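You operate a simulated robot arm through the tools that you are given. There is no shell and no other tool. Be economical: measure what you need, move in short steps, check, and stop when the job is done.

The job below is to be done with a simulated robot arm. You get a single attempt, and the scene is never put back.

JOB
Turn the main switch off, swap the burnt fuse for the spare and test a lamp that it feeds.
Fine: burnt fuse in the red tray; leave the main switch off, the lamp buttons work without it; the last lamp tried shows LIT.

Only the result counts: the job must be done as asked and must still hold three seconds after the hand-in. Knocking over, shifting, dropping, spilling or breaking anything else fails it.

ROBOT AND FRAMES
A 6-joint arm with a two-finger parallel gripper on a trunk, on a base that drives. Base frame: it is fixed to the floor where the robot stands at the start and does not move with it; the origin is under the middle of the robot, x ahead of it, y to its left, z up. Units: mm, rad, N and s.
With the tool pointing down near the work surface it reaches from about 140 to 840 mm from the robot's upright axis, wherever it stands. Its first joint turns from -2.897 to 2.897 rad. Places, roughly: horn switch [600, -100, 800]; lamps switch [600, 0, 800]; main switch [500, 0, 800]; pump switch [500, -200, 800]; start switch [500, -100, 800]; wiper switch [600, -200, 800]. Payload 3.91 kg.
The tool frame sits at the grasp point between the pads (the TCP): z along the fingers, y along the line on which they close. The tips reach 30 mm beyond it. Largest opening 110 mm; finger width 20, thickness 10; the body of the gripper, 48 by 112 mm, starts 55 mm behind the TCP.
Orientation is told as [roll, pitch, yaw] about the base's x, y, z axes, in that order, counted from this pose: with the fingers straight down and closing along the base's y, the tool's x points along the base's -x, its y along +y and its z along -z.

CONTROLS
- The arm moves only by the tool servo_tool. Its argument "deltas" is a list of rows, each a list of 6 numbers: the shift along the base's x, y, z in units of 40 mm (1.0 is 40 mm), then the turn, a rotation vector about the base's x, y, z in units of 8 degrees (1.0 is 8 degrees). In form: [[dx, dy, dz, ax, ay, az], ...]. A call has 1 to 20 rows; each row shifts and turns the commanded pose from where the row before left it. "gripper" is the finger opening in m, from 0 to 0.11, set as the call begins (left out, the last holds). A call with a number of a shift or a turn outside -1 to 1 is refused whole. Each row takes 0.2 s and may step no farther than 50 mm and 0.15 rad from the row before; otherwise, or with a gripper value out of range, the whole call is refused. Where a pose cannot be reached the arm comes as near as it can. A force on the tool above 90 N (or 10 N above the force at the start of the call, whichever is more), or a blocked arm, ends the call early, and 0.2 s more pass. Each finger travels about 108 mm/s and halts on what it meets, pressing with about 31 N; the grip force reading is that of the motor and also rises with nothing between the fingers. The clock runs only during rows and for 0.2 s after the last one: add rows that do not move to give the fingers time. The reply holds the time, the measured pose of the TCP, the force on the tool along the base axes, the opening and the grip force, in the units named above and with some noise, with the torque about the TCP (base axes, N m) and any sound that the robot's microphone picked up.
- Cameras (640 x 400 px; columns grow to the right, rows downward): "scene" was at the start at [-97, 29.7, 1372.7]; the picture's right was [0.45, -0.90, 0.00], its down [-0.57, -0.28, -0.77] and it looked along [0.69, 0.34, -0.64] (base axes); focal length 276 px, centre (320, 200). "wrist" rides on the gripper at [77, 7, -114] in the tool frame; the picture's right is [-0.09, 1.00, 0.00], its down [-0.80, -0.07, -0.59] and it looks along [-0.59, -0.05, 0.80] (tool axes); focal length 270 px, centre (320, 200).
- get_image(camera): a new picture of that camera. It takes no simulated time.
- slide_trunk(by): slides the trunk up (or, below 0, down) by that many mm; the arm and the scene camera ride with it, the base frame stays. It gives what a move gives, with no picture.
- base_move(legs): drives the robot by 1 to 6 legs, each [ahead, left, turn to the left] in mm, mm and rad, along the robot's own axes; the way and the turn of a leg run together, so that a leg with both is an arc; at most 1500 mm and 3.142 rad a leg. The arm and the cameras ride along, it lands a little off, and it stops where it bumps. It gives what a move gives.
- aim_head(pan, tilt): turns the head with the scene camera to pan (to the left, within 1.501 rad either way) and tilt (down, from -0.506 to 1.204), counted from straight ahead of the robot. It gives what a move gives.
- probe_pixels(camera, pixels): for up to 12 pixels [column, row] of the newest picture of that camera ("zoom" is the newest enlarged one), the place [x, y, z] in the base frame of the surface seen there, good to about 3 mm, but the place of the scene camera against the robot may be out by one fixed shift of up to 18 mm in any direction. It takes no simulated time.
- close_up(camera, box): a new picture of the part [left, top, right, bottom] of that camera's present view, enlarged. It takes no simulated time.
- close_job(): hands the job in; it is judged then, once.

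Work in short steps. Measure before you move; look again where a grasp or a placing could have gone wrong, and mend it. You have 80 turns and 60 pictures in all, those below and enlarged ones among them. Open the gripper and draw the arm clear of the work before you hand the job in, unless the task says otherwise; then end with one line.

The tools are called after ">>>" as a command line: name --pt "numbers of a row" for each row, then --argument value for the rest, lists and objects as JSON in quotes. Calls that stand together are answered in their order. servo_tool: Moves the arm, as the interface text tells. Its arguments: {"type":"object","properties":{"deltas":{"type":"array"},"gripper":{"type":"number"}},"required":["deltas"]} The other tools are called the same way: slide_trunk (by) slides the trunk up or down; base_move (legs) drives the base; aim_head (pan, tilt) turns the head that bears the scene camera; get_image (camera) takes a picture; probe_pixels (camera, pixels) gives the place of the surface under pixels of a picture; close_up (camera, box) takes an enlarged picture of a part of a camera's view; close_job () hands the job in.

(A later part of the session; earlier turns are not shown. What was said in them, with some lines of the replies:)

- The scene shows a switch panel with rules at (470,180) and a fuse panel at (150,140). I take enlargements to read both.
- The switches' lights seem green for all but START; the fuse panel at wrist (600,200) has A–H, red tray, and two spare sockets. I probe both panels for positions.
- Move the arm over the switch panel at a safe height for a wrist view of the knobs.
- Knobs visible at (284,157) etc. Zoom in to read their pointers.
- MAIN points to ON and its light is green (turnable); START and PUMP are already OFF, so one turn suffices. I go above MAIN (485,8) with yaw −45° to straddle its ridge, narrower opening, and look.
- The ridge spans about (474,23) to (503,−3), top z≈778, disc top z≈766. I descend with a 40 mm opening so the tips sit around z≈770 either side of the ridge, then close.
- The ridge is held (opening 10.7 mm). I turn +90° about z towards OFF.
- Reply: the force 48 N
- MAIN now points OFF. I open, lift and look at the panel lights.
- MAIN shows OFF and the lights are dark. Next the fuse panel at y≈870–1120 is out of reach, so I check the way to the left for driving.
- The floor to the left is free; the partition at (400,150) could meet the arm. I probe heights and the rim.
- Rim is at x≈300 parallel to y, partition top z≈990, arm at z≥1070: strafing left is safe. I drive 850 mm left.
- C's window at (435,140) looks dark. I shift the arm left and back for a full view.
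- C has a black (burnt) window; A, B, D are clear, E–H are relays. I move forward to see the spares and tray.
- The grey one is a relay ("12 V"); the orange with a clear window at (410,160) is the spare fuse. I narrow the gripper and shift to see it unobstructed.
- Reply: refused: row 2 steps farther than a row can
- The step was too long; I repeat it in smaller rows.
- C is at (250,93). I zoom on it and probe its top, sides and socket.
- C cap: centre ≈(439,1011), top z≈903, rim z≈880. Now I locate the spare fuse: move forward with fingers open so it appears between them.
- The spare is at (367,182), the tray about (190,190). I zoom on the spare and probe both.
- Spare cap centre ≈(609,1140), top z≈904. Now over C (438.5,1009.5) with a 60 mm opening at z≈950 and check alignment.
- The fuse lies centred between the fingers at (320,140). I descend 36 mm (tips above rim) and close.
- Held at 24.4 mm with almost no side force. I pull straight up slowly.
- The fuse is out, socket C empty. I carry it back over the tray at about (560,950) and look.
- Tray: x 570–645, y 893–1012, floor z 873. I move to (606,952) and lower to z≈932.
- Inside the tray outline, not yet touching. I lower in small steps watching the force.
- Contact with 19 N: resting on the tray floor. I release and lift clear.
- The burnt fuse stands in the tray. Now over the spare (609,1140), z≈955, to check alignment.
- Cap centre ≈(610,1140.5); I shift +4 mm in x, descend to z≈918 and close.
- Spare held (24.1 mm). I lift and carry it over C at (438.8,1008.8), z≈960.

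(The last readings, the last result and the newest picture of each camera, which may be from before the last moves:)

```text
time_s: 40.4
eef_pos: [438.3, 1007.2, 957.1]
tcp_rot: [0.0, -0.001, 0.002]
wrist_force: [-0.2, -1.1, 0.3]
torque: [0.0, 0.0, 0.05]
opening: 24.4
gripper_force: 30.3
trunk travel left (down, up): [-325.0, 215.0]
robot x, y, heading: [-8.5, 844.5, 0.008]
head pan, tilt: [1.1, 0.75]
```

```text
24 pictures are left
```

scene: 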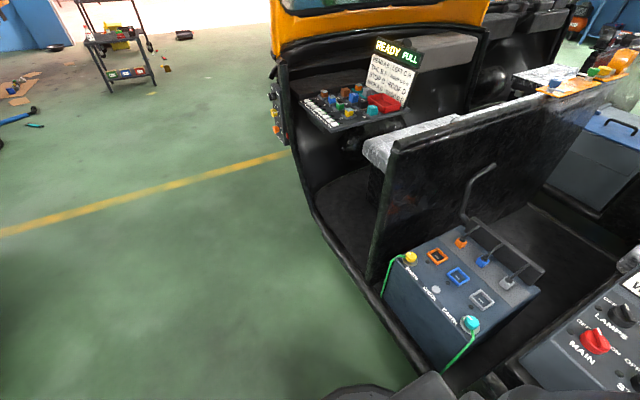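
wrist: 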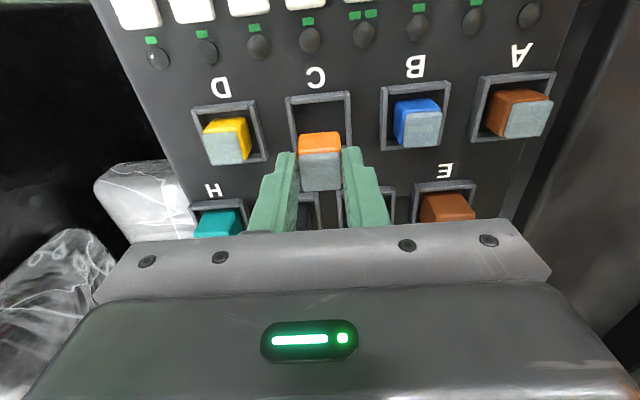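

I probe socket C's rim to verify the centre before inserting.

>>> probe_pixels --camera "wrist" --pixels '[[290, 115], [349, 112], [290, 130], [349, 130], [320, 98], [266, 130], [196, 125], [445, 105], [386, 105]]'

```text
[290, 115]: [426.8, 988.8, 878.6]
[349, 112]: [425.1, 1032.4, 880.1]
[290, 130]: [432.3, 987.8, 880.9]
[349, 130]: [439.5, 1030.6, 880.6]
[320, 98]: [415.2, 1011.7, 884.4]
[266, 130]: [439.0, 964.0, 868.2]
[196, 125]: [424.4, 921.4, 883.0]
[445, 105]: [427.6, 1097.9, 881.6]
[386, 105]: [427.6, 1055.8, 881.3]
```

Socket centre y≈1010; I correct +2 mm in y and descend in steps, watching force.

>>> servo_tool --pt "0.02 0.05 -0.3 0 0 0" --pt "0 0 -0.3 0 0 0" --pt "0 0 -0.2 0 0 0" --pt "0 0 0 0 0 0"

>>> servo_tool --pt "0 0 -0.13 0 0 0" --pt "0 0 0 0 0 0"

```text
time_s: 41.4
eef_pos: [439.6, 1009.2, 924.8]
tcp_rot: [0.0, 0.001, 0.0]
wrist_force: [0.9, 0.2, 0.2]
torque: [0.01, -0.01, -0.04]
opening: 24.3
gripper_force: 31.0
trunk travel left (down, up): [-325.0, 215.0]
robot x, y, heading: [-6.0, 842.5, 0.012]
head pan, tilt: [1.1, 0.75]
```

```text
time_s: 42.0
eef_pos: [439.8, 1008.3, 919.4]
tcp_rot: [-0.001, 0.002, 0.0]
wrist_force: [-0.8, -0.9, 0.1]
torque: [-0.01, 0.01, 0.0]
opening: 24.1
gripper_force: 31.7
trunk travel left (down, up): [-325.0, 215.0]
robot x, y, heading: [-9.3, 843.3, 0.018]
head pan, tilt: [1.1, 0.75]
```

>>> servo_tool --pt "0 0 -0.06 0 0 0" --pt "0 0 0 0 0 0"

>>> get_image --camera "wrist"

```text
time_s: 42.6
eef_pos: [439.9, 1008.2, 918.0]
tcp_rot: [0.001, -0.001, 0.001]
wrist_force: [0.8, -0.4, 0.4]
torque: [-0.01, -0.04, 0.01]
opening: 24.6
gripper_force: 30.3
trunk travel left (down, up): [-325.0, 215.0]
robot x, y, heading: [-7.7, 845.9, 0.014]
head pan, tilt: [1.1, 0.75]
```

```text
23 pictures are left
```

wrist: 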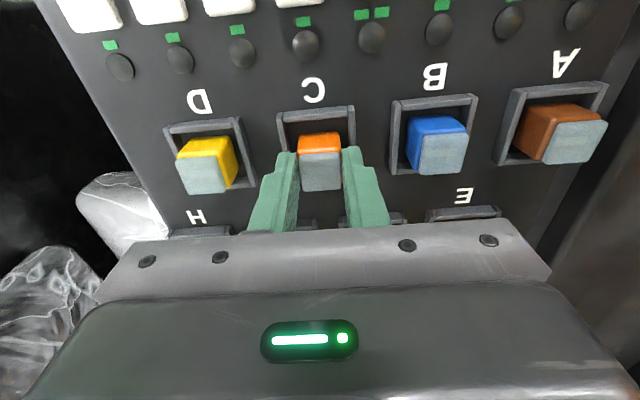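

No contact yet; I lower 2–3 mm more.

>>> servo_tool --pt "0 0 -0.06 0 0 0" --pt "0 0 0 0 0 0"

>>> servo_tool --pt "0 0 -0.05 0 0 0" --pt "0 0 0 0 0 0"

```text
time_s: 43.2
eef_pos: [439.7, 1009.0, 916.3]
tcp_rot: [0.0, -0.003, 0.001]
wrist_force: [0.7, 1.3, 22.4]
torque: [0.04, -0.06, -0.01]
opening: 24.4
gripper_force: 30.6
trunk travel left (down, up): [-325.0, 215.0]
robot x, y, heading: [-6.9, 844.4, 0.012]
head pan, tilt: [1.1, 0.75]
```

```text
time_s: 43.8
eef_pos: [440.3, 1009.0, 915.1]
tcp_rot: [-0.001, -0.003, 0.001]
wrist_force: [0.1, 3.1, 21.9]
torque: [0.11, -0.03, -0.02]
opening: 24.4
gripper_force: 31.0
trunk travel left (down, up): [-325.0, 215.0]
robot x, y, heading: [-9.5, 845.8, 0.014]
head pan, tilt: [1.1, 0.75]
```

Seated with ~22 N contact. I release, lift and inspect.

>>> servo_tool --pt "0 0 0.04 0 0 0" --pt "0 0 0 0 0 0" --pt "0 0 0 0 0 0" --pt "0 0 0.5 0 0 0" --pt "0 0 0.9 0 0 0" --pt "0 0 0.9 0 0 0" --pt "-1 0 0 0 0 0" --pt "-1 0 0 0 0 0" --pt "0 0 0 0 0 0" --gripper 0.05

>>> get_image --camera "wrist"

>>> close_up --camera "wrist" --box '[200, 40, 480, 230]'

```text
time_s: 45.8
eef_pos: [359.5, 1010.4, 1008.9]
tcp_rot: [0.0, 0.0, 0.002]
wrist_force: [-0.4, 0.3, 0.0]
torque: [-0.03, -0.03, -0.02]
opening: 50.2
gripper_force: 0.1
trunk travel left (down, up): [-325.0, 215.0]
robot x, y, heading: [-8.6, 848.7, 0.011]
head pan, tilt: [1.1, 0.75]
```

```text
22 pictures are left
```

wrist: 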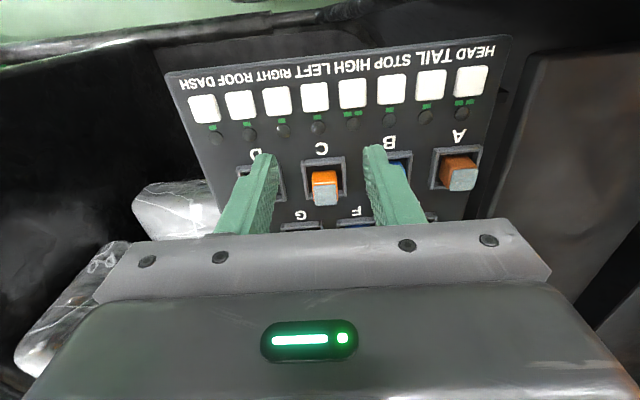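

```text
2.11 times, centred on (340, 135) of wrist
```

zoom: 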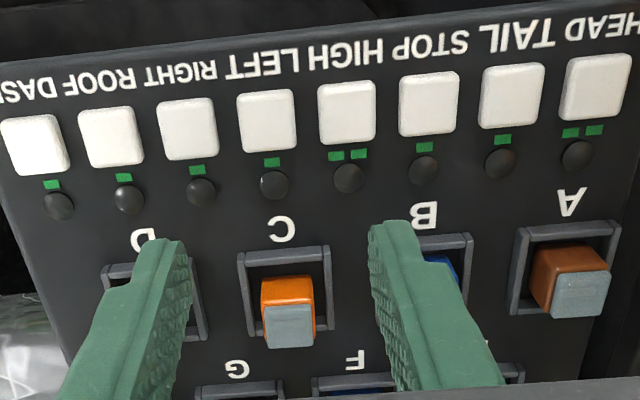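

The spare sits in C. LEFT (fed by C, H) is the button at (315,96). I probe it and its neighbours.

>>> probe_pixels --camera "wrist" --pixels '[[315, 98], [304, 98], [326, 98], [315, 89], [315, 108], [277, 100], [352, 94], [326, 203], [333, 112], [317, 128], [324, 190]]'

>>> close_up --camera "scene" --box '[320, 20, 640, 220]'

```text
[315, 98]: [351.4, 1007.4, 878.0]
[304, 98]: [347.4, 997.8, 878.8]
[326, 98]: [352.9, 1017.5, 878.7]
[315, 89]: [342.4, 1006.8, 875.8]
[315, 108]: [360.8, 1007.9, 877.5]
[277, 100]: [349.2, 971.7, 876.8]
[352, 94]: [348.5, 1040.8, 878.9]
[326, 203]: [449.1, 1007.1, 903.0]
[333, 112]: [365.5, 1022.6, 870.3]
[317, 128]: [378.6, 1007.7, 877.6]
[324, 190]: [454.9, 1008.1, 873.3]
```

```text
2.00 times, centred on (480, 120) of scene
```

zoom: 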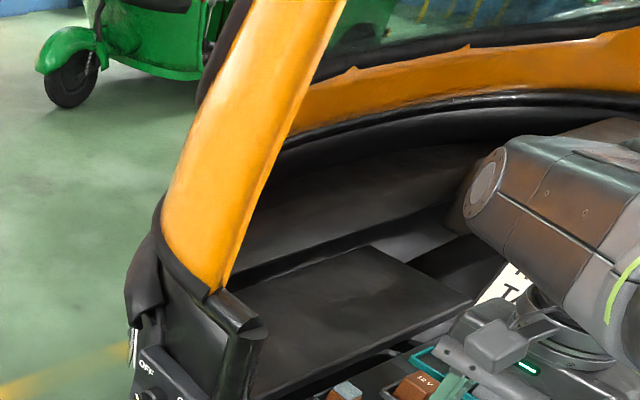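

LEFT button centre (351,1007.5), top z≈878, pitch 34 mm. I close the fingers and go down above it.

>>> servo_tool --pt "-0.2 -0.06 0 0 0 0" --pt "0 0 -0.8 0 0 0" --pt "0 0 -0.8 0 0 0" --pt "0 0 -0.6 0 0 0" --pt "0 0 0 0 0 0" --gripper 0.0

>>> get_image --camera "wrist"

```text
time_s: 47.0
eef_pos: [350.7, 1005.8, 918.6]
tcp_rot: [0.0, -0.001, 0.001]
wrist_force: [-0.2, -0.5, 0.4]
torque: [0.01, -0.02, 0.01]
opening: 0.0
gripper_force: 31.0
trunk travel left (down, up): [-325.0, 215.0]
robot x, y, heading: [-6.8, 845.8, 0.012]
head pan, tilt: [1.1, 0.75]
```

```text
19 pictures are left
```

wrist: 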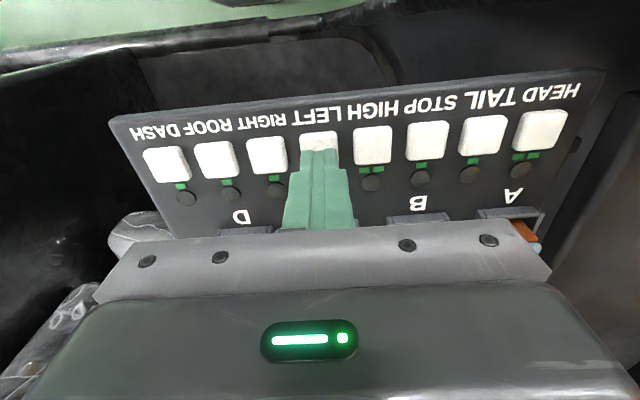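

The tip is just above the LEFT button. I press down in small steps.

>>> servo_tool --pt "0 0.02 -0.15 0 0 0" --pt "0 0 -0.1 0 0 0" --pt "0 0 0 0 0 0"

>>> servo_tool --pt "0 0 -0.1 0 0 0" --pt "0 0 0 0 0 0"

>>> get_image --camera "wrist"

```text
time_s: 47.8
eef_pos: [351.2, 1006.8, 909.5]
tcp_rot: [0.001, 0.001, 0.001]
wrist_force: [0.2, 0.4, 0.0]
torque: [-0.01, 0.02, -0.01]
opening: 0.0
gripper_force: 31.0
trunk travel left (down, up): [-325.0, 215.0]
robot x, y, heading: [-6.3, 845.8, 0.016]
head pan, tilt: [1.1, 0.75]
```

```text
time_s: 48.4
eef_pos: [352.0, 1006.6, 906.4]
tcp_rot: [0.0, 0.0, 0.001]
wrist_force: [0.2, 0.1, 1.5]
torque: [-0.01, 0.0, 0.05]
opening: 0.3
gripper_force: 30.5
trunk travel left (down, up): [-325.0, 215.0]
robot x, y, heading: [-8.8, 845.4, 0.017]
head pan, tilt: [1.1, 0.75]
```

```text
18 pictures are left
```

wrist: 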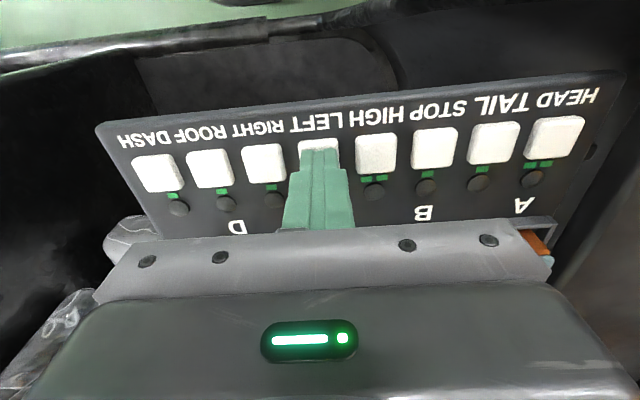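

Light contact (1.5 N). I press further.

>>> servo_tool --pt "0 0 -0.08 0 0 0" --pt "0 0 0 0 0 0"

>>> servo_tool --pt "0 0 -0.05 0 0 0" --pt "0 0 0 0 0 0"

>>> get_image --camera "wrist"

```text
time_s: 49.0
eef_pos: [351.5, 1007.0, 901.9]
tcp_rot: [0.001, 0.0, 0.002]
wrist_force: [0.3, -2.3, 7.6]
torque: [-0.07, -0.02, 0.0]
opening: 0.1
gripper_force: 31.5
trunk travel left (down, up): [-325.0, 215.0]
robot x, y, heading: [-5.2, 845.3, 0.01]
head pan, tilt: [1.1, 0.75]
heard: click
```

```text
time_s: 49.6
eef_pos: [351.9, 1007.5, 902.3]
tcp_rot: [0.0, -0.002, 0.002]
wrist_force: [-1.8, -2.6, 13.6]
torque: [-0.07, 0.1, -0.02]
opening: 0.0
gripper_force: 31.3
trunk travel left (down, up): [-325.0, 215.0]
robot x, y, heading: [-4.4, 847.0, 0.021]
head pan, tilt: [1.1, 0.75]
```

```text
17 pictures are left
```

wrist: 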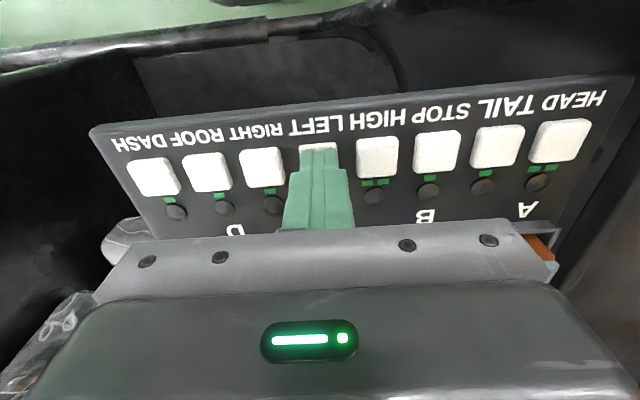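

A click was heard. I lift straight up and back to see the lamp and the display.

>>> servo_tool --pt "0 0 0.5 0 0 0" --pt "0 0 1 0 0 0" --pt "0 0 1 0 0 0" --pt "0 0 1 0 0 0" --pt "0 0 1 0 0 0" --pt "-0.8 0 0.5 0 0 0" --pt "-0.8 0 0 0 0 0" --pt "0 0 0 0 0 0" --gripper 0.05

>>> get_image --camera "wrist"

>>> aim_head --pan 0.2 --tilt 0.6

>>> get_image --camera "scene"

```text
time_s: 51.4
eef_pos: [286.8, 1005.9, 1102.0]
tcp_rot: [0.0, 0.0, 0.002]
wrist_force: [0.0, -0.2, 0.0]
torque: [0.01, -0.01, 0.0]
opening: 50.1
gripper_force: 0.0
trunk travel left (down, up): [-325.0, 215.0]
robot x, y, heading: [-8.4, 841.8, 0.014]
head pan, tilt: [1.1, 0.75]
```

```text
16 pictures are left
```

wrist: 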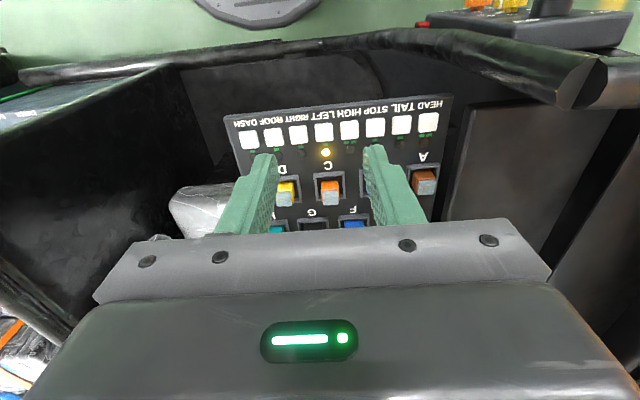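

```text
time_s: 52.6
eef_pos: [287.9, 1006.8, 1101.4]
tcp_rot: [0.001, -0.001, 0.0]
wrist_force: [0.3, -0.2, 0.3]
torque: [0.02, 0.01, 0.01]
opening: 50.1
gripper_force: 0.0
trunk travel left (down, up): [-325.0, 215.0]
robot x, y, heading: [-7.1, 844.2, 0.013]
head pan, tilt: [0.201, 0.6]
```

```text
15 pictures are left
```

scene: 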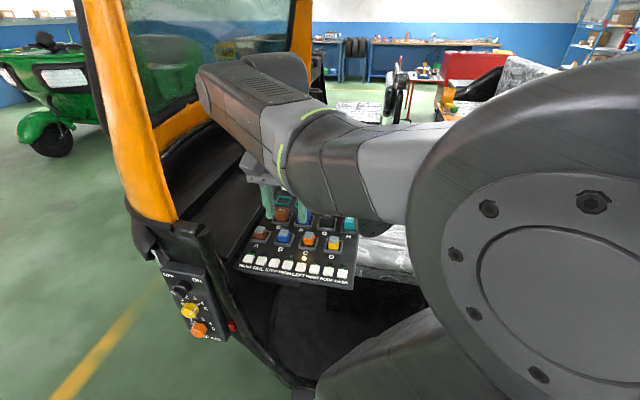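

The LEFT lamp glows at (325,153). I swing the arm aside to read the display and verify the main switch.

>>> servo_tool --pt "0 -1 0.2 0 0 0" --pt "0 -1 0.2 0 0 0" --pt "0 -1 0.2 0 0 0" --pt "0 -1 0.2 0 0 0" --pt "0 -1 0.2 0 0 0" --pt "0 -1 0.2 0 0 0" --pt "0 -1 0 0 0 0" --pt "0 -1 0 0 0 0" --pt "0 -1 0 0 0 0" --pt "0 -1 0 0 0 0" --pt "0 -1 0 0 0 0" --pt "0 -1 0 0 0 0" --pt "0 0 0 0 0 0"

>>> get_image --camera "scene"

>>> get_image --camera "wrist"

```text
time_s: 55.4
eef_pos: [288.9, 526.2, 1148.0]
tcp_rot: [-0.001, 0.0, 0.003]
wrist_force: [0.4, -0.6, 0.2]
torque: [0.01, 0.01, -0.01]
opening: 49.9
gripper_force: 0.0
trunk travel left (down, up): [-325.0, 215.0]
robot x, y, heading: [-6.9, 842.8, 0.016]
head pan, tilt: [0.201, 0.6]
```

```text
14 pictures are left
```

scene: 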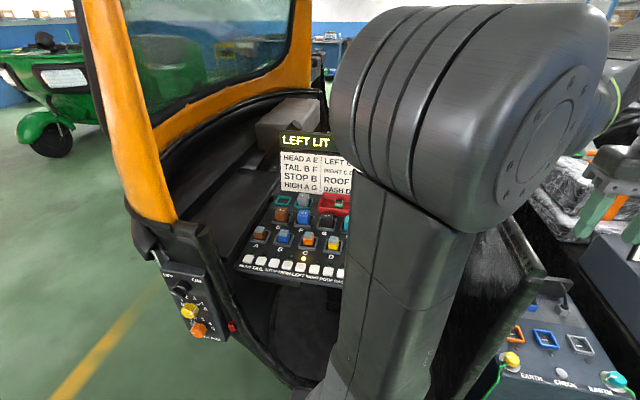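

```text
13 pictures are left
```

wrist: 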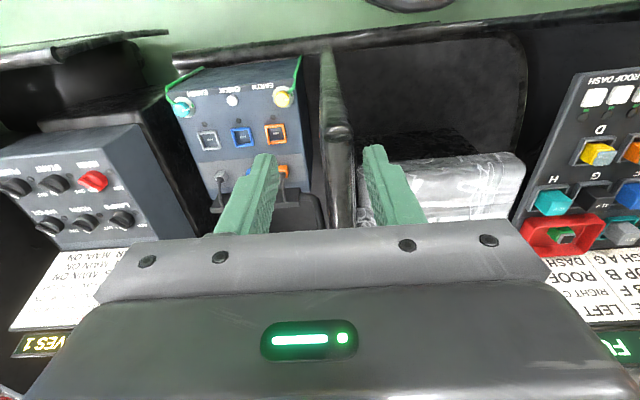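

Display reads "LEFT LIT", moves 1, the burnt fuse is in the tray. A last zoom on MAIN.

>>> close_up --camera "wrist" --box '[0, 130, 160, 250]'

```text
3.33 times, centred on (80, 190) of wrist
```

zoom: 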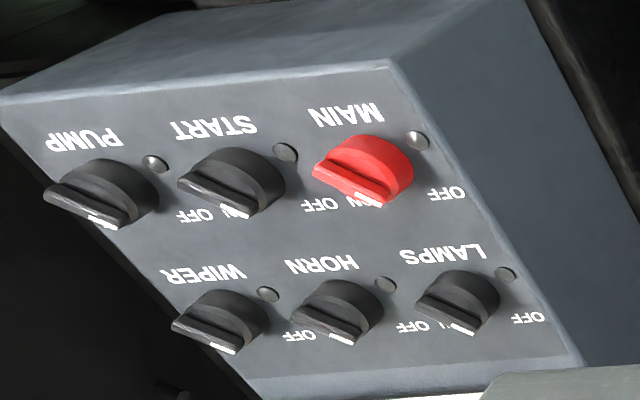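

MAIN stands parallel to the other OFF knobs and all lights are dark. The arm is clear and the gripper open, so I hand in.

>>> close_job

```text
The job is handed in.
```

The job is handed in: the main switch is off, burnt fuse C is in the red tray with the spare in its place, and the last lamp tried reads "LEFT LIT".
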